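You operate a simulated robot arm through the tools that you are given. There is no shell and no other tool. Be economical: measure what you need, move in short steps, check, and stop when the job is done.

You run a simulated robot arm. Do the job below in one go: nothing can be reset, and whatever is moved stays where it is left.

## Task
Fetch the 3/4 flare nut from the top of the tool table and set it in the green tray. Put the white tank on the top of the white table. Take the green fitting from the top of table a and put it on the silver valve plate there. Put the check valve labelled "2" from the top of table c on the top of the tool table. Open the white drawer, put the white sensor on the top of table d away in the inside of the white drawer and shut the drawer again. Press the red stapler knob three times. Pull the louvre door open. Any order will do. Set down upright: white tank, white sensor.

The check looks at the end state, three seconds after you hand in, the way a careful person would. Anything else that was tipped, shoved, dropped, spilled or broken makes it a failure.

## Robot
A 7-joint arm with a two-finger parallel gripper on a trunk, on a base that drives. Base frame: it is fixed to the floor where the robot stands at the start and does not move with it; the origin is under the middle of the robot, x ahead of it, y to its left, z up; the surface under the hand at the start is at about z = 0.765. Units: m, degrees, N and s.
With the tool pointing down near the work surface it reaches from about 0.28 to 0.72 m from the robot's upright axis, wherever it stands. Its first joint turns from -166.0 to 166.0 degrees. Places, roughly: check valve [-2.25, 2.5, 0.75]; flare nut [0.5, 0, 0.75]; green fitting (5x4x13 cm) [-1.5, 2.6, 0.8]; green tray (15x11x4 cm) [0.3, 0.6, 0.8]; inside of the white drawer [-5.5, 1.4, 0.7]; louvre door [0.6, 2.3, 0.7]; red stapler knob [-2.1, 0.8, 0.9]; top of the tool table [0.8, -0.3, 0.8]; top of the white table [0.5, 0.8, 0.8]; valve plate [-1.25, 2.5, 0.75]; white drawer [-5.4, 1.4, 0.7]; white sensor (3x3x6 cm) [-2.3, 0.9, 0.8]; white tank [-2.75, 3.75, 0.75]. Payload 1.57 kg.
Tool frame: the origin (TCP) lies between the finger pads and is the grasp point; the fingertips stand 0.03 m ahead of it; z points along the fingers, y is the line along which they close. The gripper opens to 0.08 m. The fingers are 0.017 m wide and 0.012 m thick; the gripper's body (0.04 by 0.082 m) begins 0.08 m behind the TCP.
Orientation is told as [roll, pitch, yaw] about the base's x, y, z axes, in that order, counted from this pose: with the fingers straight down and closing along the base's y, the tool's x points along the base's -x, its y along +y and its z along -z.

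## Interface
- The arm moves only by the tool jog_arm. Its argument "rows" is a list of rows, each a list of 7 numbers: the shift along the tool's x, y, z in m, then the turn, a rotation vector about the tool's x, y, z in degrees, then the finger opening in m, from 0 to 0.08. In form: [[tx, ty, tz, wx, wy, wz, grip], ...]. A call has 1 to 12 rows; each row is the pose to reach, as a shift and turn from the pose commanded when the call began, along the tool's axes at that moment. A row lasts 0.2 s, in which the tool goes at most 0.05 m and 8.6 degrees; a call with a longer step from one row to the next is refused whole, and so is a gripper value outside its range. A pose out of reach is approached as far as the arm can. The call stops where the force on the tool passes 40 N (or 10 N more than at its start, if that is more) or the arm is blocked; 0.2 s more then pass. The fingers move at their own pace (about 0.072 m/s each) and stop on an object; they squeeze with about 41 N. The grip force told is the motor's: it shows also when the fingers shut on nothing. Time passes only in rows, and 0.2 s behind the last, so rows that repeat a pose let the fingers close. It gives the time, the measured TCP pose, the force on the tool (base axes), the opening and the grip force at its end, in the units of the frame above (readings bear some noise), with the torque about the TCP (base axes, N m) and any sound that the robot's microphone picked up.
- Cameras (640 x 400 px; columns grow to the right, rows downward): "scene" is now at [-0.0228, 0.1495, 1.4589]; the picture's right is [0.14, -0.99, 0.00], its down [-0.90, -0.13, -0.41] and it looks along [0.40, 0.06, -0.91] (base axes); focal length 221 px, centre (320, 200). "wrist" rides on the gripper at [0.072, -0.007, -0.122] in the tool frame; the picture's right is [0.09, 1.00, 0.00], its down [-0.84, 0.08, -0.54] and it looks along [-0.54, 0.05, 0.84] (tool axes); focal length 238 px, centre (320, 200). There is no depth. A picture from a camera that has moved, and an enlarged one, comes with that camera's place and axes in the base frame and with its lens.
- grab_frame(camera): a new picture of that camera. It takes no simulated time.
- lift_body(by): slides the trunk up (or, below 0, down) by that many m; the arm and the scene camera ride with it, the base frame stays. It gives what a move gives, with no picture.
- roll_base(legs): drives the robot by 1 to 6 legs, each [ahead, left, turn to the left] in m, m and degrees, along the robot's own axes; the way and the turn of a leg run together, so that a leg with both is an arc; at most 1.5 m and 180 degrees a leg. The arm and the cameras ride along, it lands a little off, and it stops where it bumps. It gives what a move gives.
- head_to(pan, tilt): turns the head with the scene camera to pan (to the left, within 86 degrees either way) and tilt (down, from -29 to 69), counted from straight ahead of the robot. It gives what a move gives.
- zoom(camera, box): a new picture of the part [left, top, right, bottom] of that camera's present view, enlarged. It takes no simulated time.
- sign_off(): hands the job in; it is judged then, once.

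Work in short steps. Places have to be worked out from the pictures, the camera data and where the tool is seen: move nearer, look again, correct. Check each grasp and each placing, and mend what went wrong. You have 207 turns and 192 pictures in all, those below and enlarged ones among them. Open the gripper and draw the arm clear of the work before you hand the job in, unless the task says otherwise; then end with one line.

The tools are called as name(argument=value, ...) on one line, values as JSON. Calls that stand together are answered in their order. jog_arm: Moves the arm, as the interface text tells. Its arguments: {"type":"object","properties":{"rows":{"type":"array"}},"required":["rows"]} The other tools are called the same way: lift_body (by) slides the trunk up or down; roll_base (legs) drives the base; head_to (pan, tilt) turns the head that bears the scene camera; grab_frame (camera) takes a picture; zoom (camera, box) takes an enlarged picture of a part of a camera's view; sign_off () hands the job in.

At the start:

```text
time: 0.0
ee_pos: [0.4372, 0.1243, 0.9832]
tcp_rot: [0.0, 0.0, 0.0]
contact_force: [0.9, -0.1, 0.0]
ft_torque: [-0.02, 0.03, 0.0]
grip_width: 0.08
grip_force: 0.0
trunk travel left (down, up): [-0.3, 0.18]
robot x, y, heading: [-0.0033, -0.003, -0.3]
head pan, tilt: [8.3, 66.0]
```

scene: 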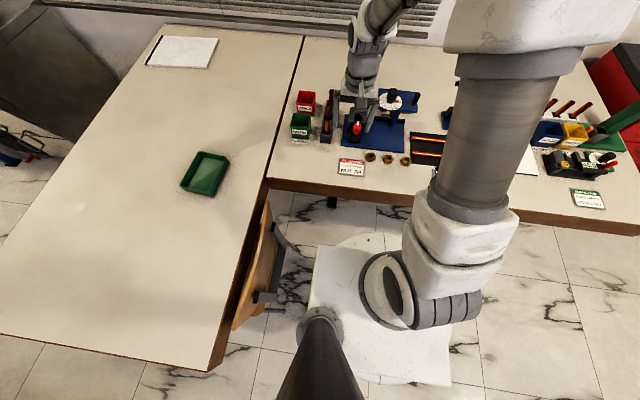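
wrist: 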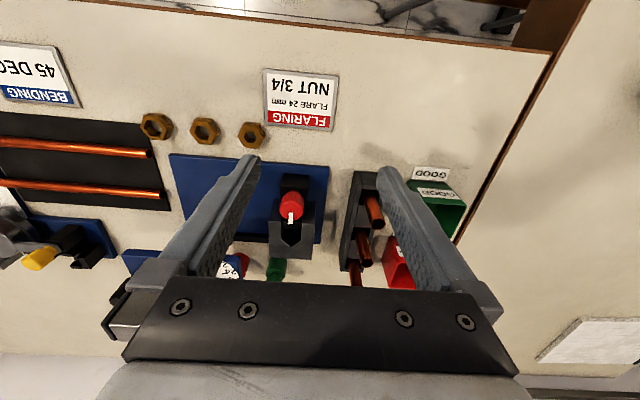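

I see three brass nuts near the sign; I zoom in to tell them apart.

zoom(camera="wrist", box=[120, 50, 360, 200])

zoom(camera="scene", box=[280, 80, 440, 180])

```text
2.67 times, centred on (240, 125) of wrist
camera zoom: at [0.3654, 0.1184, 1.1035], right [-0.09, 1.0, 0.0], down [0.84, 0.08, 0.54], along [0.54, 0.05, -0.84], focal length 636 px, centre (533, 400)
```

zoom: 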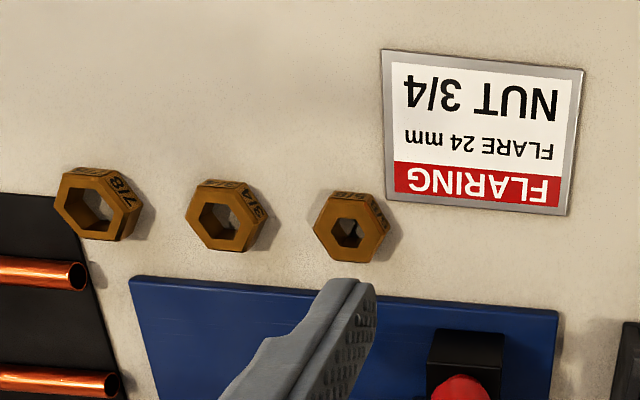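

```text
4.00 times, centred on (360, 130) of scene
camera zoom: at [-0.0228, 0.1495, 1.4589], right [0.14, -0.99, 0.0], down [-0.9, -0.13, -0.41], along [0.4, 0.06, -0.91], focal length 885 px, centre (160, 480)
```

zoom: 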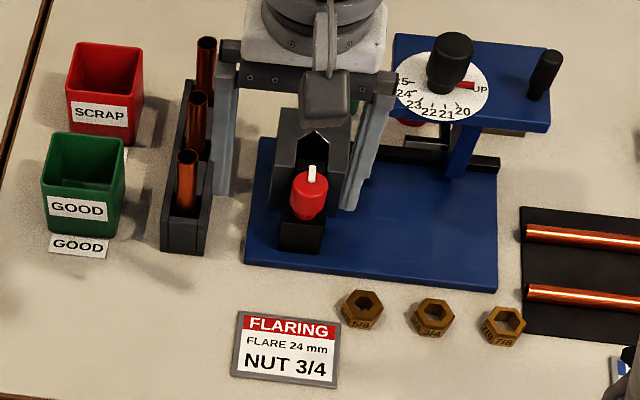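

The middle nut is the 3/4 one, and both cameras put it near (0.477, -0.032). I move above it at z≈0.90 and look again.

jog_arm(rows=[[-0.01, -0.04, 0.02, 0, 0, 0, 0.08], [-0.02, -0.08, 0.04, 0, 0, 0, 0.06], [-0.03, -0.12, 0.06, 0, 0, 0, 0.05], [-0.04, -0.156, 0.083, 0, 0, 0, 0.05], [-0.04, -0.156, 0.083, 0, 0, 0, 0.05]])

grab_frame(camera="wrist")

```text
time: 1.2
ee_pos: [0.4776, -0.0318, 0.8995]
tcp_rot: [0.0, 0.0, 0.0]
contact_force: [1.2, -0.2, -0.5]
ft_torque: [-0.01, -0.01, -0.01]
grip_width: 0.05
grip_force: 0.1
trunk travel left (down, up): [-0.3, 0.18]
robot x, y, heading: [0.0016, -0.0034, 0.1]
head pan, tilt: [8.3, 66.0]
```

```text
187 pictures are left
camera wrist: at [0.4051, -0.0382, 1.0213], right [-0.09, 1.0, 0.0], down [0.84, 0.08, 0.54], along [0.54, 0.05, -0.84], focal length 238 px, centre (320, 200)
```

wrist: 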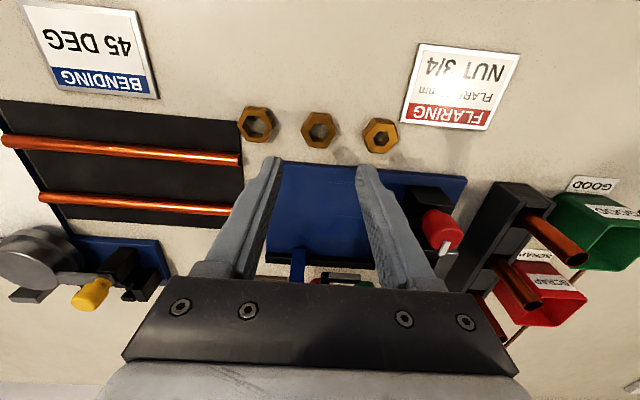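

zoom(camera="wrist", box=[240, 80, 400, 180])

```text
4.00 times, centred on (320, 130) of wrist
camera zoom: at [0.4051, -0.0382, 1.0213], right [-0.09, 1.0, 0.0], down [0.84, 0.08, 0.54], along [0.54, 0.05, -0.84], focal length 953 px, centre (320, 480)
```

zoom: 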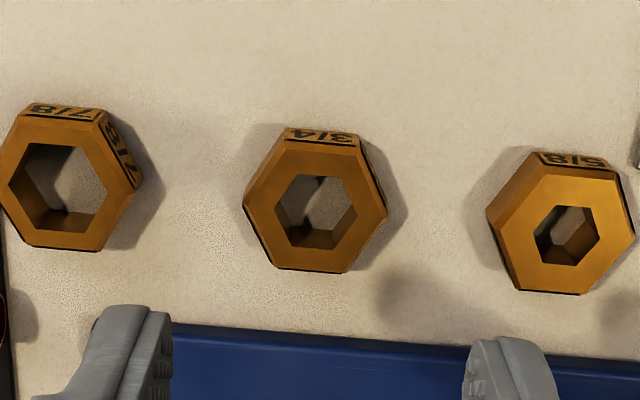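

The nut is at (0.477, -0.033), with its flats facing ±x and ±60° from there. I yaw +30° and descend to just above the table, then close.

jog_arm(rows=[[0, 0, 0.01, 0, 0, -8, 0.05], [0, 0, 0.02, 0, 0, -16, 0.05], [0, 0, 0.03, 0, 0, -24, 0.05], [0, 0, 0.05, 0, 0, -30, 0.05], [0, -0.001, 0.075, 0, 0, -30, 0.05], [0, -0.001, 0.09, 0, 0, -30, 0.05], [0, -0.001, 0.099, 0, 0, -30, 0.05]])

grab_frame(camera="wrist")

```text
time: 2.8
ee_pos: [0.4783, -0.0325, 0.8007]
tcp_rot: [0.1, 0.0, 30.0]
contact_force: [0.5, 0.0, 0.8]
ft_torque: [-0.01, 0.02, -0.03]
grip_width: 0.0502
grip_force: 0.0
trunk travel left (down, up): [-0.3, 0.18]
robot x, y, heading: [0.0026, -0.0001, -0.2]
head pan, tilt: [8.3, 66.0]
```

```text
185 pictures are left
camera wrist: at [0.4188, -0.0737, 0.9213], right [-0.58, 0.82, 0.0], down [0.69, 0.49, 0.54], along [0.44, 0.31, -0.84], focal length 238 px, centre (320, 200)
```

wrist: 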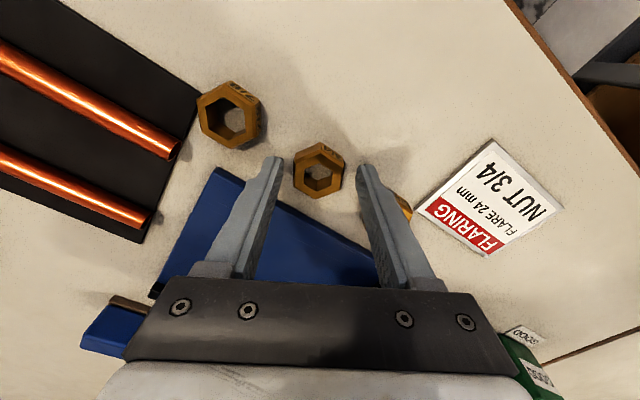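

The nut sits between the fingertips, so I close.

jog_arm(rows=[[0, 0, 0, 0, 0, 0, 0.03], [0, 0, 0, 0, 0, 0, 0.015], [0, 0, 0, 0, 0, 0, 0.015], [0, 0, 0, 0, 0, 0, 0.015]])

```text
time: 3.8
ee_pos: [0.4781, -0.0322, 0.8004]
tcp_rot: [0.0, 0.0, 30.0]
contact_force: [-0.4, 0.3, 0.0]
ft_torque: [-0.02, -0.02, 0.01]
grip_width: 0.0322
grip_force: 40.3
trunk travel left (down, up): [-0.3, 0.18]
robot x, y, heading: [-0.0021, 0.0001, 0.4]
head pan, tilt: [8.3, 66.0]
```

Gripped at 32 mm. I lift straight up and check, and look at the tray with the scene camera.

jog_arm(rows=[[0, 0, -0.03, 0, 0, 0, 0.015], [0, 0, -0.07, 0, 0, 0, 0.015], [0, 0, -0.11, 0, 0, 0, 0.015], [0, 0, -0.15, 0, 0, 0, 0.015]])

grab_frame(camera="wrist")

head_to(pan=45, tilt=45)

grab_frame(camera="scene")

```text
time: 4.8
ee_pos: [0.4778, -0.0336, 0.9499]
tcp_rot: [0.0, 0.0, 29.9]
contact_force: [0.1, -0.5, -1.5]
ft_torque: [0.0, 0.01, 0.01]
grip_width: 0.032
grip_force: 40.6
trunk travel left (down, up): [-0.3, 0.18]
robot x, y, heading: [-0.0001, -0.0016, -0.1]
head pan, tilt: [8.3, 66.0]
```

```text
184 pictures are left
camera wrist: at [0.4184, -0.0748, 1.0714], right [-0.58, 0.82, 0.0], down [0.69, 0.49, 0.54], along [0.44, 0.31, -0.84], focal length 238 px, centre (320, 200)
```

wrist: 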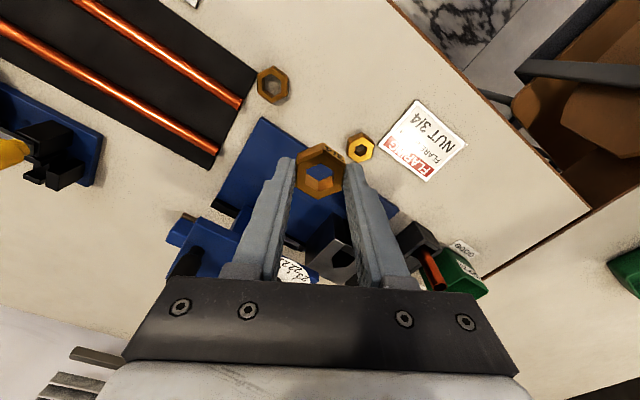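

```text
time: 5.8
ee_pos: [0.4779, -0.0339, 0.9501]
tcp_rot: [0.0, 0.0, 30.0]
contact_force: [0.2, 0.5, -0.9]
ft_torque: [-0.01, -0.03, 0.0]
grip_width: 0.0319
grip_force: 40.4
trunk travel left (down, up): [-0.3, 0.18]
robot x, y, heading: [0.0029, -0.0019, -0.3]
head pan, tilt: [45.0, 45.0]
```

```text
183 pictures are left
camera scene: at [-0.0241, 0.1983, 1.4849], right [0.71, -0.71, 0.0], down [-0.5, -0.5, -0.71], along [0.5, 0.5, -0.71], focal length 221 px, centre (320, 200)
```

scene: 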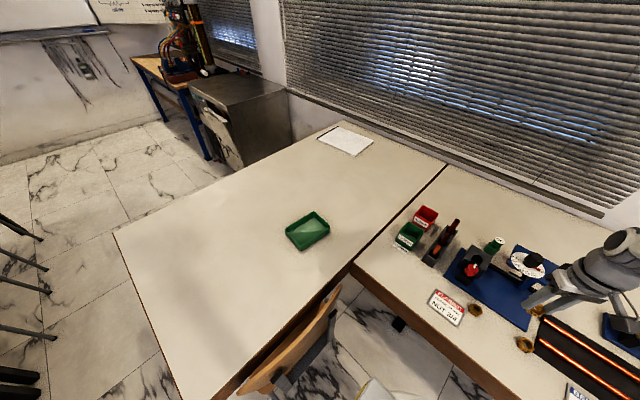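

The nut is held. The tray is at about (0.313, 0.608). I carry the nut over at z≈0.95, most of the way first.

jog_arm(rows=[[-0.0131, 0.047, 0, 0, 0, 0, 0.015], [-0.0262, 0.094, 0, 0, 0, 0, 0.015], [-0.0393, 0.141, 0, 0, 0, 0, 0.015], [-0.0524, 0.188, 0, 0, 0, 0, 0.015], [-0.0655, 0.235, 0, 0, 0, 0, 0.015], [-0.0786, 0.282, 0, 0, 0, 0, 0.015], [-0.0917, 0.329, 0, 0, 0, 0, 0.015], [-0.1048, 0.376, 0, 0, 0, 0, 0.015], [-0.1179, 0.423, 0, 0, 0, 0, 0.015], [-0.131, 0.47, 0, 0, 0, 0, 0.015], [-0.1441, 0.517, 0, 0, 0, 0, 0.015], [-0.1572, 0.564, 0, 0, 0, 0, 0.015]])

grab_frame(camera="wrist")

```text
time: 8.4
ee_pos: [0.3329, 0.5354, 0.9508]
tcp_rot: [0.0, 0.0, 30.0]
contact_force: [1.0, -0.5, -0.4]
ft_torque: [0.04, 0.02, 0.02]
grip_width: 0.0319
grip_force: 40.8
trunk travel left (down, up): [-0.3, 0.18]
robot x, y, heading: [0.0027, -0.0001, 0.2]
head pan, tilt: [45.0, 45.0]
```

```text
182 pictures are left
camera wrist: at [0.2716, 0.4945, 1.0722], right [-0.58, 0.82, 0.0], down [0.69, 0.48, 0.54], along [0.44, 0.31, -0.84], focal length 238 px, centre (320, 200)
```

wrist: 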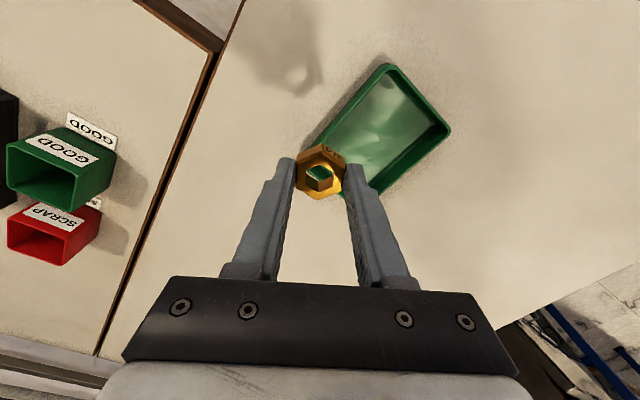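

The tray centre is at about (0.297, 0.612). I move over it and lower to 0.82, then look.

jog_arm(rows=[[-0.004, 0.042, 0, 0, 0, 0, 0.015], [-0.008, 0.084, 0, 0, 0, 0, 0.015], [-0.008, 0.084, 0.045, 0, 0, 0, 0.015], [-0.008, 0.084, 0.09, 0, 0, 0, 0.015]])

grab_frame(camera="wrist")

```text
time: 9.4
ee_pos: [0.296, 0.6126, 0.8603]
tcp_rot: [0.0, -0.1, 30.0]
contact_force: [0.2, 0.3, -1.4]
ft_torque: [0.02, -0.02, 0.01]
grip_width: 0.0322
grip_force: 40.4
trunk travel left (down, up): [-0.3, 0.18]
robot x, y, heading: [0.0008, 0.0045, -0.1]
head pan, tilt: [45.0, 45.0]
```

```text
181 pictures are left
camera wrist: at [0.2377, 0.5704, 0.982], right [-0.58, 0.82, 0.0], down [0.69, 0.48, 0.54], along [0.44, 0.31, -0.84], focal length 238 px, centre (320, 200)
```

wrist: 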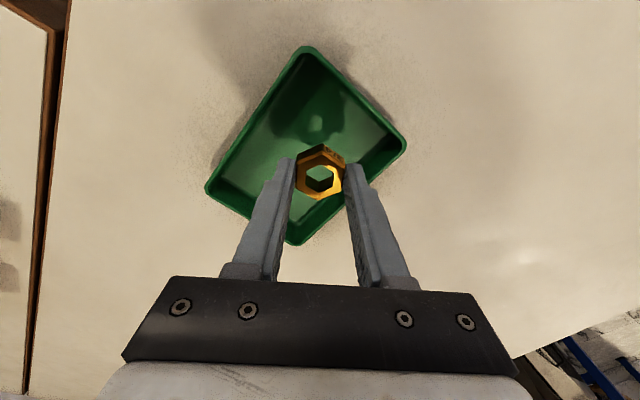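

The nut is centred over the tray. I lower until contact or about 0.806.

jog_arm(rows=[[0, 0, 0.025, 0, 0, 0, 0.015], [0, 0, 0.04, 0, 0, 0, 0.015], [0, 0, 0.048, 0, 0, 0, 0.015], [0, 0, 0.052, 0, 0, 0, 0.015], [0, 0, 0.054, 0, 0, 0, 0.015]])

```text
time: 10.6
ee_pos: [0.2964, 0.6111, 0.8056]
tcp_rot: [-0.1, 0.0, 30.0]
contact_force: [0.6, -0.1, -1.1]
ft_torque: [0.01, 0.02, -0.01]
grip_width: 0.0321
grip_force: 40.4
trunk travel left (down, up): [-0.3, 0.18]
robot x, y, heading: [-0.0018, -0.0012, -0.1]
head pan, tilt: [45.0, 45.0]
```

Just above the tray floor; I open and withdraw, then check.

jog_arm(rows=[[0, 0, 0, 0, 0, 0, 0.04], [0, 0, 0, 0, 0, 0, 0.048], [0, 0, -0.04, 0, 0, 0, 0.048], [0, 0, -0.09, 0, 0, 0, 0.048], [0, 0, -0.14, 0, 0, 0, 0.048]])

grab_frame(camera="wrist")

head_to(pan=80, tilt=20)

grab_frame(camera="scene")

```text
time: 11.8
ee_pos: [0.2972, 0.6102, 0.9465]
tcp_rot: [0.0, -0.1, 30.0]
contact_force: [-1.1, -0.4, 0.6]
ft_torque: [0.02, 0.02, 0.0]
grip_width: 0.048
grip_force: 0.1
trunk travel left (down, up): [-0.3, 0.18]
robot x, y, heading: [-0.0004, -0.0008, 0.1]
head pan, tilt: [45.0, 45.0]
```

```text
180 pictures are left
camera wrist: at [0.2377, 0.5698, 1.0678], right [-0.58, 0.82, 0.0], down [0.69, 0.49, 0.54], along [0.44, 0.31, -0.84], focal length 238 px, centre (320, 200)
```

wrist: 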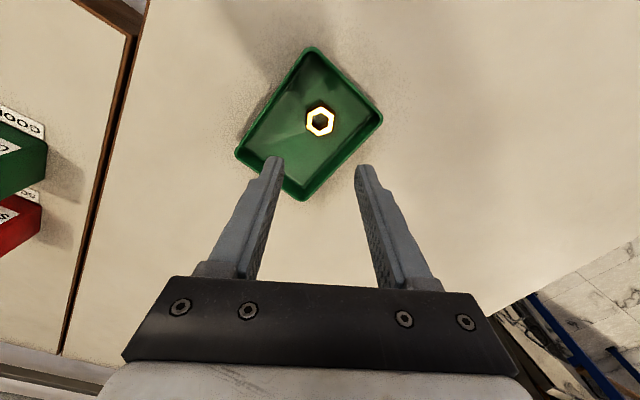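

```text
time: 12.8
ee_pos: [0.2978, 0.6115, 0.945]
tcp_rot: [0.0, 0.0, 29.9]
contact_force: [-0.3, 0.7, 0.6]
ft_torque: [0.01, -0.03, 0.02]
grip_width: 0.048
grip_force: 0.0
trunk travel left (down, up): [-0.3, 0.18]
robot x, y, heading: [0.001, -0.0014, 0.0]
head pan, tilt: [80.0, 20.0]
```

```text
179 pictures are left
camera scene: at [-0.0655, 0.2326, 1.5236], right [0.98, -0.17, 0.0], down [-0.06, -0.34, -0.94], along [0.16, 0.93, -0.34], focal length 221 px, centre (320, 200)
```

scene: 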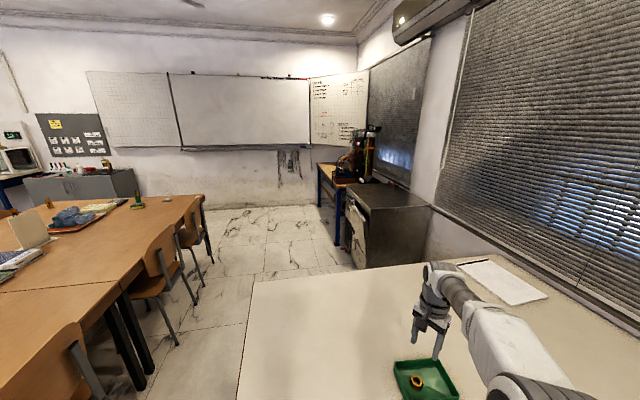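

The nut lies in the tray. Before driving, I look at the robot's surroundings.

head_to(pan=80, tilt=60)

grab_frame(camera="scene")

head_to(pan=-80, tilt=45)

grab_frame(camera="scene")

```text
time: 13.9
ee_pos: [0.2971, 0.6095, 0.9468]
tcp_rot: [-0.1, 0.0, 30.0]
contact_force: [-0.1, 0.0, -0.1]
ft_torque: [0.03, -0.01, 0.01]
grip_width: 0.0479
grip_force: 0.1
trunk travel left (down, up): [-0.3, 0.18]
robot x, y, heading: [0.0027, -0.0019, -0.2]
head pan, tilt: [80.0, 60.0]
```

```text
178 pictures are left
camera scene: at [-0.0701, 0.2066, 1.4655], right [0.98, -0.17, 0.0], down [-0.15, -0.85, -0.5], along [0.09, 0.49, -0.87], focal length 221 px, centre (320, 200)
```

scene: 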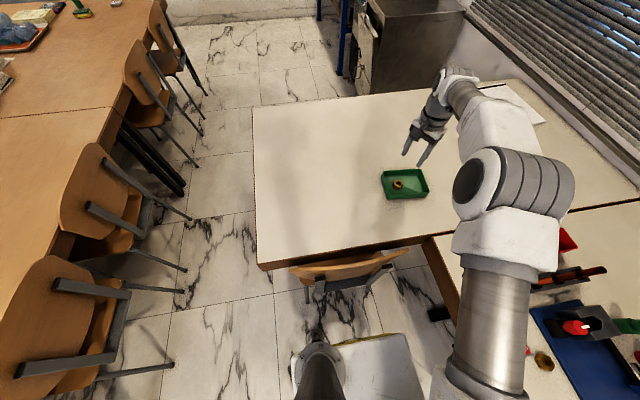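

```text
time: 16.4
ee_pos: [0.2969, 0.6108, 0.946]
tcp_rot: [0.0, 0.0, 30.1]
contact_force: [-0.6, 0.3, -1.3]
ft_torque: [0.03, 0.04, -0.03]
grip_width: 0.0484
grip_force: 0.0
trunk travel left (down, up): [-0.3, 0.18]
robot x, y, heading: [0.0031, -0.0015, -0.1]
head pan, tilt: [-80.0, 45.0]
```

```text
177 pictures are left
camera scene: at [-0.0675, 0.0608, 1.4849], right [-0.98, -0.17, 0.0], down [-0.12, 0.7, -0.71], along [0.12, -0.7, -0.71], focal length 221 px, centre (320, 200)
```

scene: 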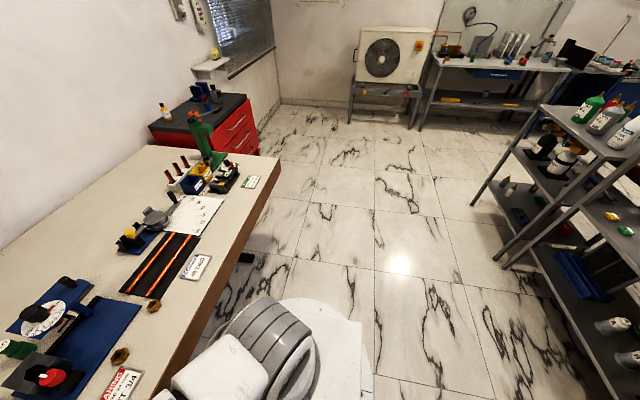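

The base is in a narrow spot with chairs to the left. I tuck the arm high in front before driving.

jog_arm(rows=[[0, 0, -0.05, 0, 0, 0, 0.05], [0, 0, -0.1, 0, 0, 0, 0.05], [0.012, -0.04, -0.13, 0, 0, 6, 0.05], [0.025, -0.08, -0.15, 0, 0, 12, 0.05], [0.04, -0.125, -0.16, 0, 0, 18, 0.05], [0.055, -0.17, -0.17, 0, 0, 24, 0.05], [0.07, -0.215, -0.18, 0, 0, 30, 0.05], [0.085, -0.26, -0.18, 0, 0, 30, 0.05], [0.1, -0.305, -0.18, 0, 0, 30, 0.05], [0.115, -0.35, -0.18, 0, 0, 30, 0.05], [0.13, -0.395, -0.18, 0, 0, 30, 0.05], [0.145, -0.44, -0.18, 0, 0, 30, 0.05]])

head_to(pan=0, tilt=69)

grab_frame(camera="scene")

```text
refused: row 3 steps farther than a row can; nothing moved
```

```text
time: 17.9
ee_pos: [0.2965, 0.611, 0.9463]
tcp_rot: [-0.1, 0.0, 29.8]
contact_force: [-0.8, 0.1, -0.2]
ft_torque: [0.01, -0.01, 0.01]
grip_width: 0.048
grip_force: 0.0
trunk travel left (down, up): [-0.3, 0.18]
robot x, y, heading: [-0.0026, 0.0028, -0.1]
head pan, tilt: [0.0, 68.8]
```

```text
176 pictures are left
camera scene: at [-0.0258, 0.1409, 1.4561], right [0.0, -1.0, 0.0], down [-0.93, 0.0, -0.36], along [0.36, 0.0, -0.93], focal length 221 px, centre (320, 200)
```

scene: 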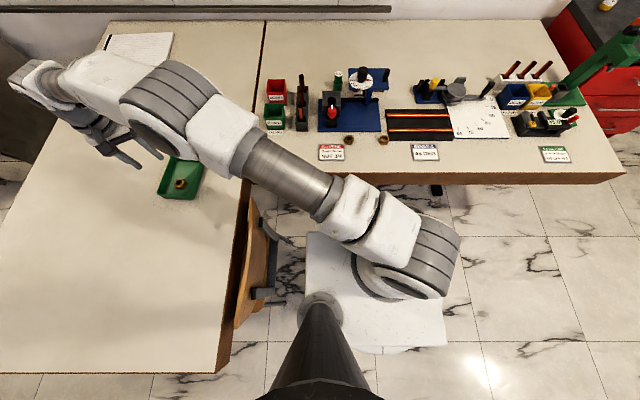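

The body is roughly 0.4 m wide, and the chairs leave a corridor from about x = -0.83 to -0.23. I redo the tuck with shorter steps.

jog_arm(rows=[[0, 0, -0.05, 0, 0, 0, 0.05], [0, 0, -0.1, 0, 0, 0, 0.05], [0.01, -0.033, -0.13, 0, 0, 6, 0.05], [0.02, -0.07, -0.155, 0, 0, 12, 0.05], [0.035, -0.11, -0.17, 0, 0, 18, 0.05], [0.05, -0.155, -0.18, 0, 0, 24, 0.05], [0.065, -0.2, -0.18, 0, 0, 30, 0.05], [0.08, -0.245, -0.18, 0, 0, 30, 0.05], [0.095, -0.29, -0.18, 0, 0, 30, 0.05], [0.11, -0.335, -0.18, 0, 0, 30, 0.05], [0.125, -0.38, -0.18, 0, 0, 30, 0.05], [0.14, -0.425, -0.18, 0, 0, 30, 0.05]])

grab_frame(camera="scene")

```text
time: 20.5
ee_pos: [0.3858, 0.172, 1.1269]
tcp_rot: [0.0, 0.0, 0.1]
contact_force: [-0.6, 1.2, -0.1]
ft_torque: [0.0, 0.04, -0.03]
grip_width: 0.0498
grip_force: 0.1
trunk travel left (down, up): [-0.3, 0.18]
robot x, y, heading: [-0.0013, -0.0001, 0.2]
head pan, tilt: [0.0, 68.8]
```

```text
175 pictures are left
camera scene: at [-0.0258, 0.1409, 1.4561], right [0.0, -1.0, 0.0], down [-0.93, 0.0, -0.36], along [0.36, 0.0, -0.93], focal length 221 px, centre (320, 200)
```

scene: 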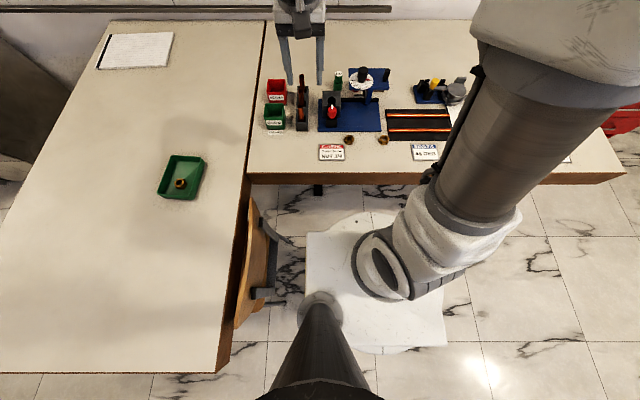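

The arm is tucked high. I back off 0.52 m and turn left to face along the corridor, then look.

roll_base(legs=[[-0.52, 0, 0], [0, 0, 90]])

head_to(pan=0, tilt=30)

grab_frame(camera="scene")

head_to(pan=70, tilt=20)

grab_frame(camera="scene")

```text
time: 29.5
ee_pos: [-0.6913, 0.3867, 1.1266]
tcp_rot: [0.0, -0.1, 90.0]
contact_force: [-0.5, -0.7, 0.9]
ft_torque: [0.02, -0.01, 0.03]
grip_width: 0.0499
grip_force: 0.0
trunk travel left (down, up): [-0.3, 0.18]
robot x, y, heading: [-0.5187, 0.0021, 90.3]
head pan, tilt: [0.0, 68.8]
```

```text
time: 30.6
ee_pos: [-0.6915, 0.3873, 1.1261]
tcp_rot: [0.0, 0.0, 89.9]
contact_force: [-0.6, -0.7, 0.8]
ft_torque: [-0.01, 0.01, -0.04]
grip_width: 0.0501
grip_force: 0.1
trunk travel left (down, up): [-0.3, 0.18]
robot x, y, heading: [-0.518, -0.0029, 90.0]
head pan, tilt: [0.0, 30.0]
```

```text
174 pictures are left
camera scene: at [-0.6611, 0.0108, 1.5075], right [1.0, 0.0, 0.0], down [0.0, -0.5, -0.87], along [0.0, 0.87, -0.5], focal length 221 px, centre (320, 200)
```

scene: 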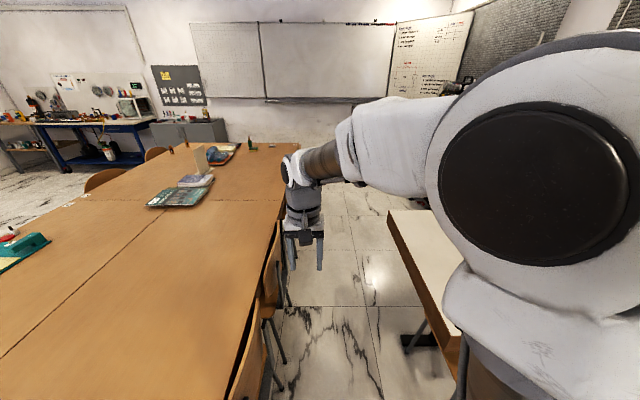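

```text
time: 32.0
ee_pos: [-0.6917, 0.3864, 1.1265]
tcp_rot: [-0.1, 0.0, 90.0]
contact_force: [-0.3, 0.1, 0.2]
ft_torque: [0.0, 0.02, -0.02]
grip_width: 0.0498
grip_force: 0.0
trunk travel left (down, up): [-0.3, 0.18]
robot x, y, heading: [-0.5181, -0.0016, 90.1]
head pan, tilt: [70.0, 20.0]
```

```text
173 pictures are left
camera scene: at [-0.7486, -0.0477, 1.5236], right [0.34, 0.94, 0.0], down [0.32, -0.12, -0.94], along [-0.88, 0.32, -0.34], focal length 221 px, centre (320, 200)
```

scene: 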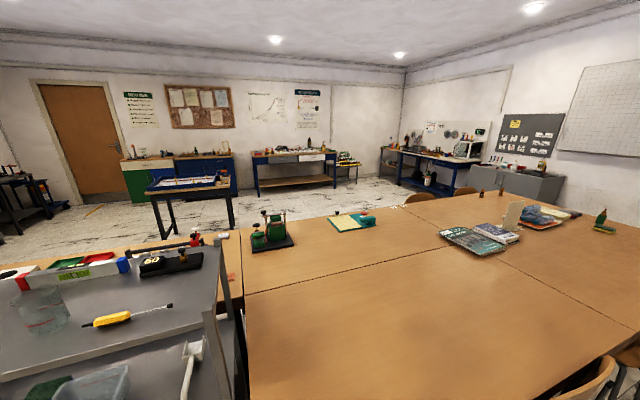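

The brown tables form one block, with the stapler near its far side and the drawer bench on the far wall. I zoom in for details.

zoom(camera="scene", box=[230, 180, 430, 305])

zoom(camera="scene", box=[430, 120, 640, 250])

zoom(camera="scene", box=[110, 120, 380, 230])

```text
3.20 times, centred on (330, 242) of scene
camera zoom: at [-0.7486, -0.0477, 1.5236], right [0.34, 0.94, 0.0], down [0.32, -0.12, -0.94], along [-0.88, 0.32, -0.34], focal length 708 px, centre (288, 64)
```

zoom: 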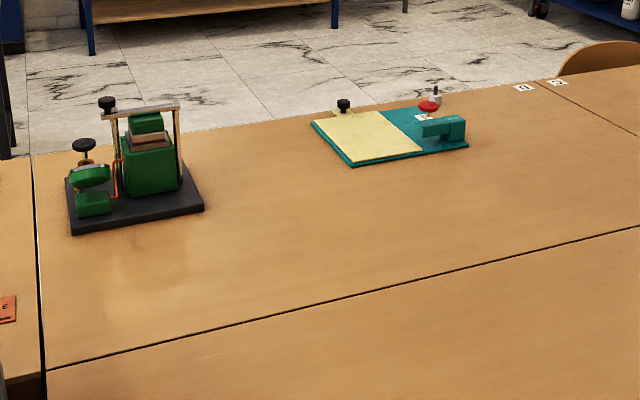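

```text
3.05 times, centred on (535, 185) of scene
camera zoom: at [-0.7486, -0.0477, 1.5236], right [0.34, 0.94, 0.0], down [0.32, -0.12, -0.94], along [-0.88, 0.32, -0.34], focal length 674 px, centre (-335, 246)
```

zoom: 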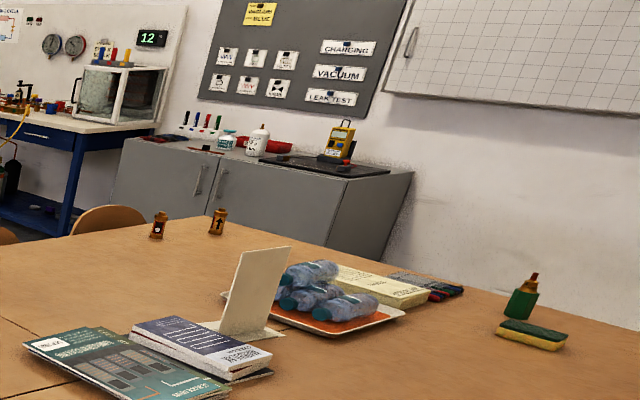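

```text
2.37 times, centred on (245, 175) of scene
camera zoom: at [-0.7486, -0.0477, 1.5236], right [0.34, 0.94, 0.0], down [0.32, -0.12, -0.94], along [-0.88, 0.32, -0.34], focal length 524 px, centre (498, 259)
```

zoom: 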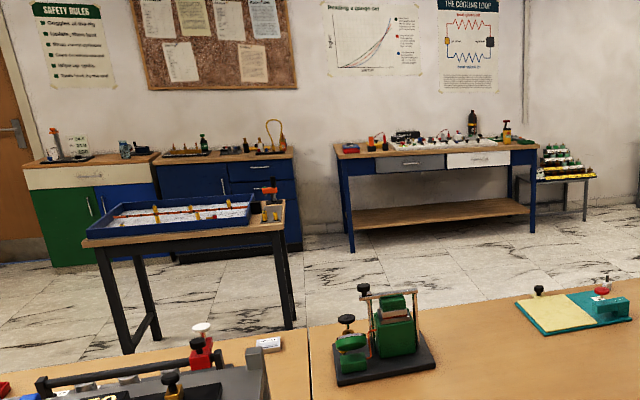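

I drive up the corridor to y≈1.6 and look at the cabinet with the louvre door and at table a.

roll_base(legs=[[1.5, 0, 0]])

head_to(pan=-55, tilt=30)

grab_frame(camera="scene")

head_to(pan=40, tilt=30)

grab_frame(camera="scene")

```text
time: 41.9
ee_pos: [-0.6808, 1.8868, 1.1267]
tcp_rot: [-0.1, 0.0, 89.4]
contact_force: [-0.8, -0.1, 0.1]
ft_torque: [0.04, 0.0, -0.03]
grip_width: 0.0498
grip_force: 0.1
trunk travel left (down, up): [-0.3, 0.18]
robot x, y, heading: [-0.5094, 1.4989, 89.3]
head pan, tilt: [70.0, 20.0]
```

```text
time: 44.0
ee_pos: [-0.6809, 1.888, 1.1268]
tcp_rot: [0.0, 0.1, 89.5]
contact_force: [-0.1, 0.0, -0.2]
ft_torque: [0.01, -0.02, -0.03]
grip_width: 0.0501
grip_force: 0.1
trunk travel left (down, up): [-0.3, 0.18]
robot x, y, heading: [-0.5127, 1.4972, 89.4]
head pan, tilt: [-55.0, 30.0]
```

```text
169 pictures are left
camera scene: at [-0.5798, 1.472, 1.5076], right [0.57, -0.82, 0.0], down [-0.41, -0.28, -0.87], along [0.71, 0.49, -0.5], focal length 221 px, centre (320, 200)
```

scene: 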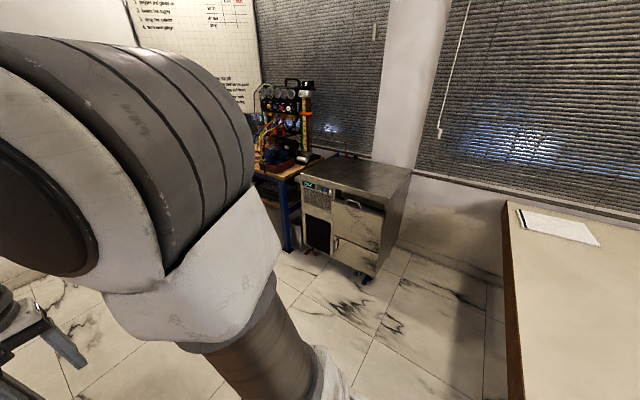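

```text
time: 45.7
ee_pos: [-0.6818, 1.887, 1.1273]
tcp_rot: [0.0, 0.1, 89.4]
contact_force: [-0.2, -0.4, 0.0]
ft_torque: [-0.02, -0.01, 0.01]
grip_width: 0.0498
grip_force: 0.2
trunk travel left (down, up): [-0.3, 0.18]
robot x, y, heading: [-0.5147, 1.5005, 89.2]
head pan, tilt: [40.0, 30.0]
```

```text
168 pictures are left
camera scene: at [-0.7118, 1.4907, 1.5076], right [0.77, 0.63, 0.0], down [0.32, -0.39, -0.87], along [-0.55, 0.67, -0.5], focal length 221 px, centre (320, 200)
```

scene: 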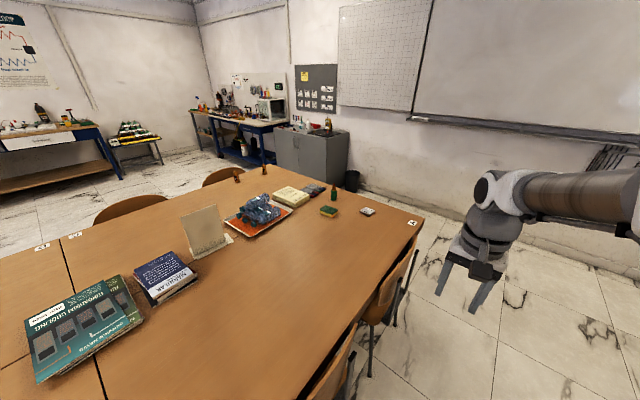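

I zoom on table a's fitting and plate, then on the louvre cabinet.

zoom(camera="scene", box=[220, 150, 420, 275])

head_to(pan=-55, tilt=30)

zoom(camera="scene", box=[260, 140, 430, 290])

```text
3.20 times, centred on (320, 212) of scene
camera zoom: at [-0.7118, 1.4907, 1.5076], right [0.77, 0.63, 0.0], down [0.32, -0.39, -0.87], along [-0.55, 0.67, -0.5], focal length 708 px, centre (320, 160)
```

zoom: 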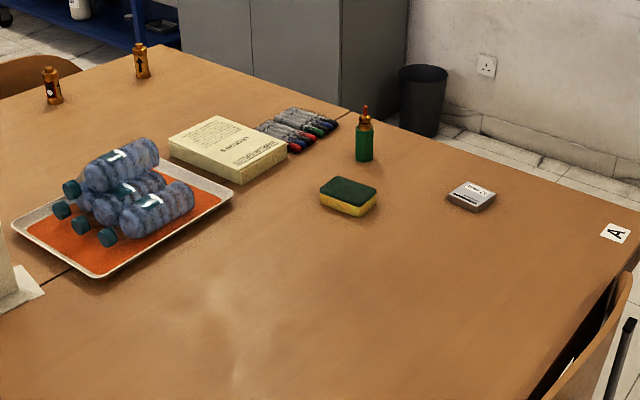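

```text
time: 47.4
ee_pos: [-0.6804, 1.8868, 1.1273]
tcp_rot: [0.0, 0.0, 89.4]
contact_force: [0.1, -0.2, 0.0]
ft_torque: [-0.01, 0.0, 0.01]
grip_width: 0.05
grip_force: 0.0
trunk travel left (down, up): [-0.3, 0.18]
robot x, y, heading: [-0.5107, 1.5016, 89.2]
head pan, tilt: [-55.0, 30.0]
```

```text
2.67 times, centred on (345, 215) of scene
camera zoom: at [-0.5798, 1.4721, 1.5076], right [0.57, -0.82, 0.0], down [-0.41, -0.28, -0.87], along [0.71, 0.49, -0.5], focal length 590 px, centre (253, 160)
```

zoom: 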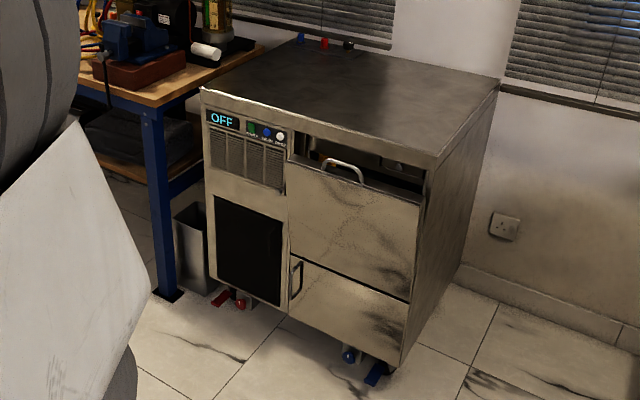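

The louvred panel sits at about (0.6, 2.25, 0.71) on the ice machine, which faces -x. I drive in front of it and look closely.

roll_base(legs=[[0.75, 0, 0], [0, 0, -89.5], [0.4, 0, 0]])

head_to(pan=0, tilt=45)

grab_frame(camera="scene")

grab_frame(camera="wrist")

```text
time: 60.7
ee_pos: [0.2861, 2.411, 1.1272]
tcp_rot: [-0.1, 0.0, -0.8]
contact_force: [-0.7, 0.0, -0.8]
ft_torque: [0.0, 0.0, 0.03]
grip_width: 0.0499
grip_force: 0.0
trunk travel left (down, up): [-0.3, 0.18]
robot x, y, heading: [-0.1085, 2.245, -0.8]
head pan, tilt: [-55.0, 30.0]
```

```text
time: 61.9
ee_pos: [0.286, 2.4115, 1.1271]
tcp_rot: [0.0, 0.0, -0.8]
contact_force: [0.4, -0.1, 0.3]
ft_torque: [0.0, -0.01, -0.01]
grip_width: 0.05
grip_force: 0.1
trunk travel left (down, up): [-0.3, 0.18]
robot x, y, heading: [-0.1038, 2.2438, -1.0]
head pan, tilt: [0.0, 45.0]
```

```text
165 pictures are left
camera scene: at [-0.1016, 2.3846, 1.485], right [-0.02, -1.0, 0.0], down [-0.71, 0.01, -0.71], along [0.71, -0.01, -0.71], focal length 221 px, centre (320, 200)
```

scene: 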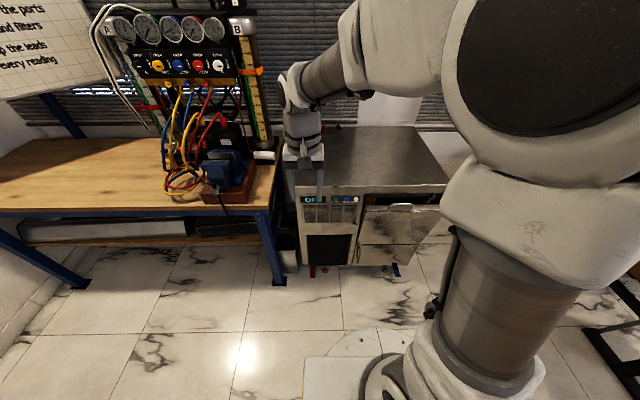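

```text
164 pictures are left
camera wrist: at [0.2135, 2.4055, 1.2481], right [-0.08, 1.0, 0.0], down [0.84, 0.07, 0.54], along [0.54, 0.04, -0.84], focal length 238 px, centre (320, 200)
```

wrist: 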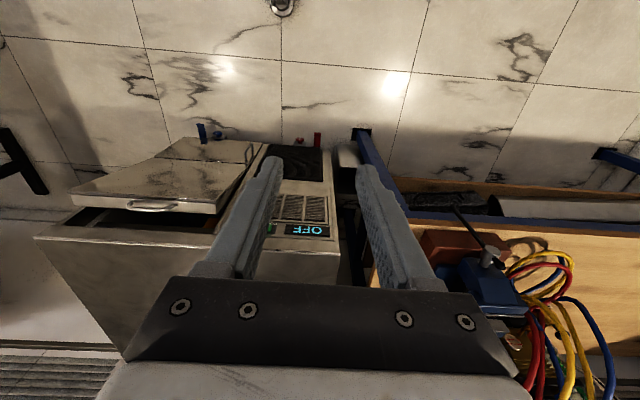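

zoom(camera="scene", box=[280, 170, 460, 285])

zoom(camera="wrist", box=[60, 120, 370, 290])

```text
3.48 times, centred on (370, 228) of scene
camera zoom: at [-0.1016, 2.3846, 1.485], right [-0.02, -1.0, 0.0], down [-0.71, 0.01, -0.71], along [0.71, -0.01, -0.71], focal length 769 px, centre (146, 104)
```

zoom: 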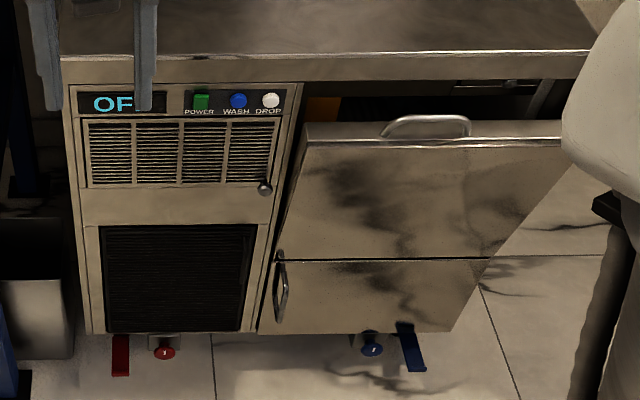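

```text
2.06 times, centred on (215, 205) of wrist
camera zoom: at [0.2135, 2.4055, 1.2481], right [-0.08, 1.0, 0.0], down [0.84, 0.07, 0.54], along [0.54, 0.04, -0.84], focal length 492 px, centre (537, 190)
```

zoom: 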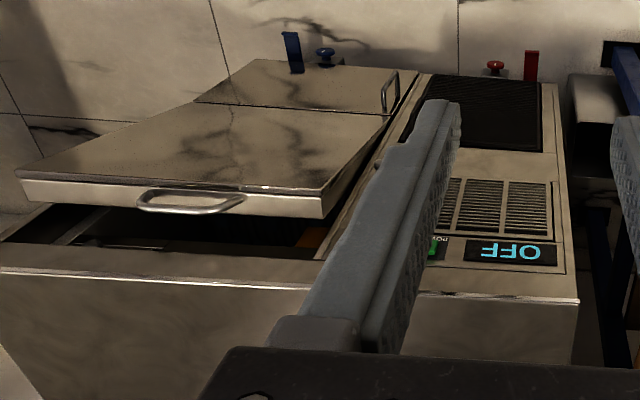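

The louvre door has a small knob at its lower right, about (0.60, 2.20, 0.61), and is hinged on the left. I bring the tool horizontal (pointing +x) at a standoff.

jog_arm(rows=[[-0.014, -0.018, 0.032, 0, -7.5, 0, 0.05], [-0.027, -0.035, 0.063, 0, -15, 0, 0.05], [-0.041, -0.053, 0.095, 0, -22.5, 0, 0.05], [-0.055, -0.07, 0.127, 0, -30, 0, 0.05], [-0.068, -0.088, 0.158, 0, -37.5, 0, 0.05], [-0.082, -0.105, 0.19, 0, -45, 0, 0.05], [-0.096, -0.123, 0.222, 0, -52.5, 0, 0.05], [-0.109, -0.14, 0.253, 0, -60, 0, 0.05], [-0.123, -0.158, 0.285, 0, -67.5, 0, 0.05], [-0.137, -0.175, 0.317, 0, -75, 0, 0.05], [-0.15, -0.193, 0.348, 0, -82.5, 0, 0.05], [-0.164, -0.21, 0.38, 0, -90, 0, 0.05]])

grab_frame(camera="scene")

grab_frame(camera="wrist")

```text
time: 64.5
ee_pos: [0.4476, 2.197, 0.7481]
tcp_rot: [-169.5, -89.8, 168.6]
contact_force: [-0.1, 0.7, 0.3]
ft_torque: [-0.05, 0.03, -0.01]
grip_width: 0.05
grip_force: 0.1
trunk travel left (down, up): [-0.3, 0.18]
robot x, y, heading: [-0.1067, 2.2449, -0.7]
head pan, tilt: [0.0, 45.0]
```

```text
161 pictures are left
camera scene: at [-0.1018, 2.3847, 1.485], right [-0.01, -1.0, 0.0], down [-0.71, 0.01, -0.71], along [0.71, -0.01, -0.71], focal length 221 px, centre (320, 200)
```

scene: 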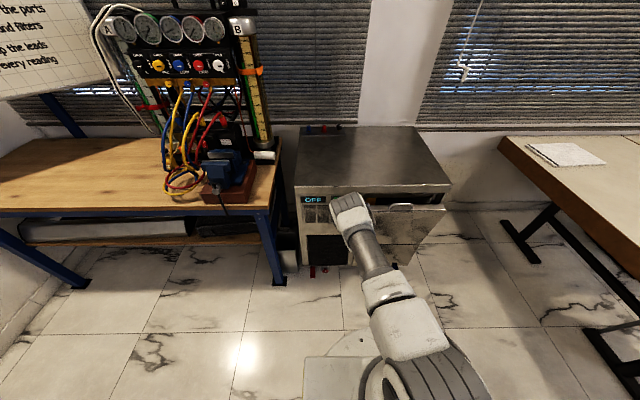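

```text
160 pictures are left
camera wrist: at [0.3252, 2.1928, 0.6749], right [0.02, 1.0, -0.09], down [-0.54, 0.09, 0.83], along [0.84, 0.04, 0.54], focal length 238 px, centre (320, 200)
```

wrist: 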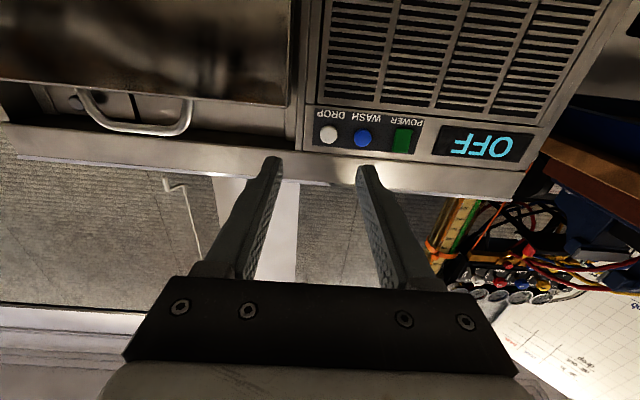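

The arm reached the horizontal pose. I roll the tool 90° so the fingers close vertically, and lower to z≈0.61.

jog_arm(rows=[[0.012, 0, 0, 0, 0, -8, 0.05], [0.024, 0, 0, 0, 0, -16, 0.05], [0.036, 0, 0, 0, 0, -24, 0.05], [0.048, 0, 0, 0, 0, -32, 0.05], [0.06, 0, 0, 0, 0, -40, 0.05], [0.072, 0, 0, 0, 0, -48, 0.05], [0.084, 0, 0, 0, 0, -56, 0.05], [0.096, 0, 0, 0, 0, -64, 0.05], [0.108, 0, 0, 0, 0, -72, 0.05], [0.12, 0, 0, 0, 0, -80, 0.05], [0.137, 0, 0, 0, 0, -88, 0.05], [0.137, 0, 0, 0, 0, -90, 0.05]])

grab_frame(camera="wrist")

grab_frame(camera="scene")

```text
time: 67.1
ee_pos: [0.4476, 2.1991, 0.61]
tcp_rot: [-90.0, 0.0, 89.2]
contact_force: [0.6, 0.3, -0.7]
ft_torque: [0.0, -0.01, 0.0]
grip_width: 0.0502
grip_force: 0.1
trunk travel left (down, up): [-0.3, 0.18]
robot x, y, heading: [-0.1001, 2.2431, -0.8]
head pan, tilt: [0.0, 45.0]
```

```text
159 pictures are left
camera wrist: at [0.3235, 2.1286, 0.6157], right [0.0, -0.09, -1.0], down [-0.53, 0.84, -0.08], along [0.85, 0.53, -0.05], focal length 238 px, centre (320, 200)
```

wrist: 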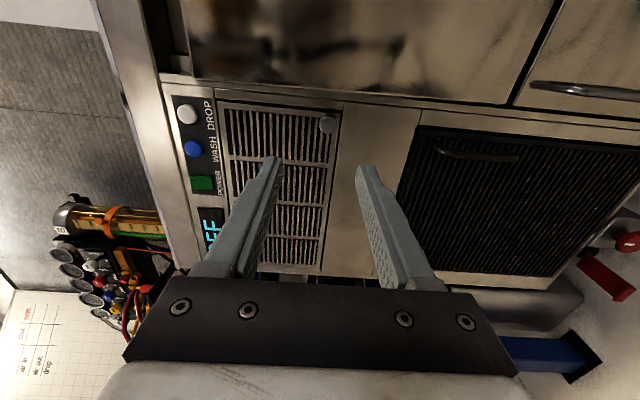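

```text
158 pictures are left
camera scene: at [-0.1016, 2.3846, 1.4849], right [-0.01, -1.0, 0.0], down [-0.71, 0.01, -0.71], along [0.71, -0.01, -0.71], focal length 221 px, centre (320, 200)
```

scene: 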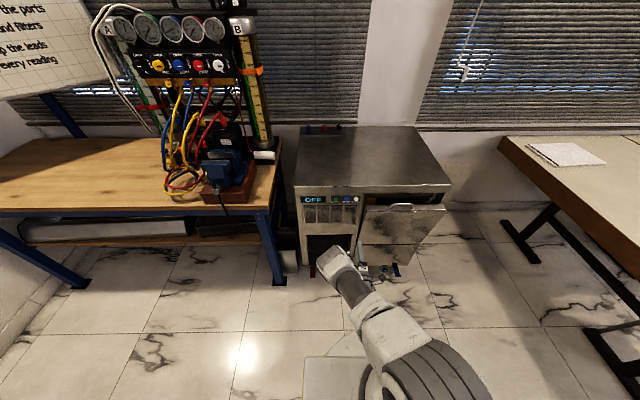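

zoom(camera="wrist", box=[160, 60, 560, 310])

```text
1.60 times, centred on (360, 185) of wrist
camera zoom: at [0.3235, 2.1286, 0.6157], right [0.0, -0.09, -1.0], down [-0.53, 0.84, -0.08], along [0.85, 0.53, -0.05], focal length 381 px, centre (256, 224)
```

zoom: 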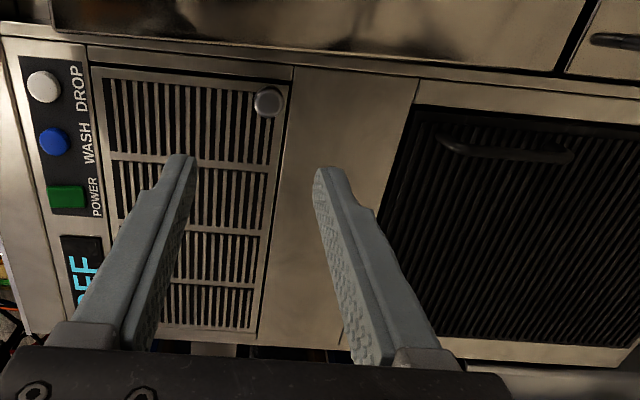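

The knob triangulates to (0.608, 2.200, 0.600). I advance so that the fingertips straddle it.

jog_arm(rows=[[-0.001, 0.01, 0.04, 0, 0, 0, 0.05], [-0.002, 0.01, 0.08, 0, 0, 0, 0.05], [-0.003, 0.01, 0.11, 0, 0, 0, 0.05]])

grab_frame(camera="wrist")

```text
time: 67.9
ee_pos: [0.5581, 2.1997, 0.5994]
tcp_rot: [-90.2, -0.1, 89.0]
contact_force: [0.7, 0.7, -0.5]
ft_torque: [-0.03, -0.01, -0.03]
grip_width: 0.05
grip_force: 0.0
trunk travel left (down, up): [-0.3, 0.18]
robot x, y, heading: [-0.1034, 2.2426, -0.9]
head pan, tilt: [0.0, 45.0]
```

```text
156 pictures are left
camera wrist: at [0.4336, 2.1293, 0.6059], right [0.0, -0.09, -1.0], down [-0.53, 0.85, -0.08], along [0.85, 0.53, -0.05], focal length 238 px, centre (320, 200)
```

wrist: 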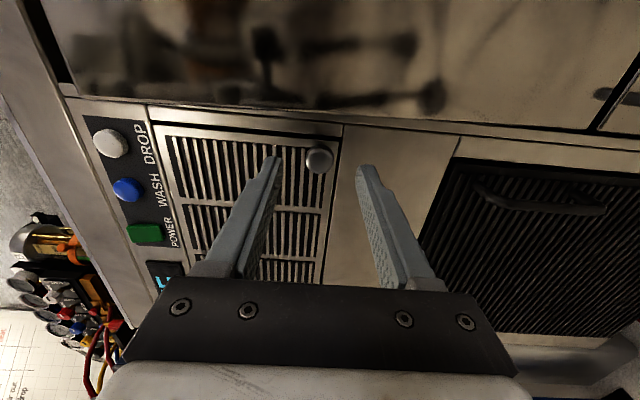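

Aligned. I advance 23 mm more and close.

jog_arm(rows=[[0, 0, 0.012, 0, 0, 0, 0.05], [0, 0, 0.023, 0, 0, 0, 0.05], [0, 0, 0.023, 0, 0, 0, 0.03], [0, 0, 0.023, 0, 0, 0, 0.01], [0, 0, 0.023, 0, 0, 0, 0.005], [0, 0, 0.023, 0, 0, 0, 0.005]])

grab_frame(camera="wrist")

```text
time: 69.3
ee_pos: [0.5816, 2.2041, 0.6039]
tcp_rot: [-89.3, 0.0, 89.1]
contact_force: [-1.5, 0.1, -27.6]
ft_torque: [0.13, 0.69, 0.37]
grip_width: 0.0289
grip_force: 13.6
out of reach, approached as far as the arm can: row 1, 2, 3, 4, 5, 6
trunk travel left (down, up): [-0.3, 0.18]
robot x, y, heading: [-0.1024, 2.2425, -0.8]
head pan, tilt: [0.0, 45.0]
```

```text
155 pictures are left
camera wrist: at [0.4581, 2.1334, 0.6116], right [-0.01, -0.09, -1.0], down [-0.53, 0.84, -0.07], along [0.85, 0.53, -0.06], focal length 238 px, centre (320, 200)
```

wrist: 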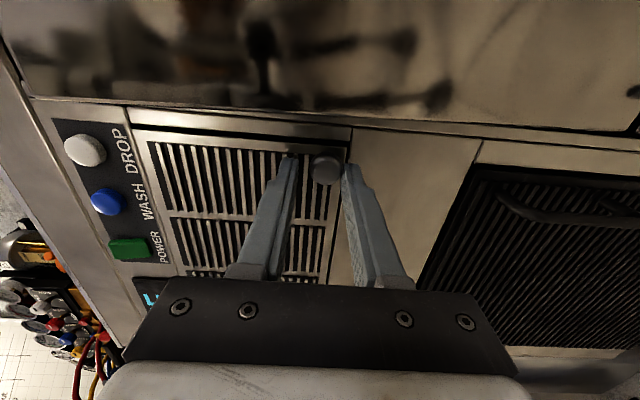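

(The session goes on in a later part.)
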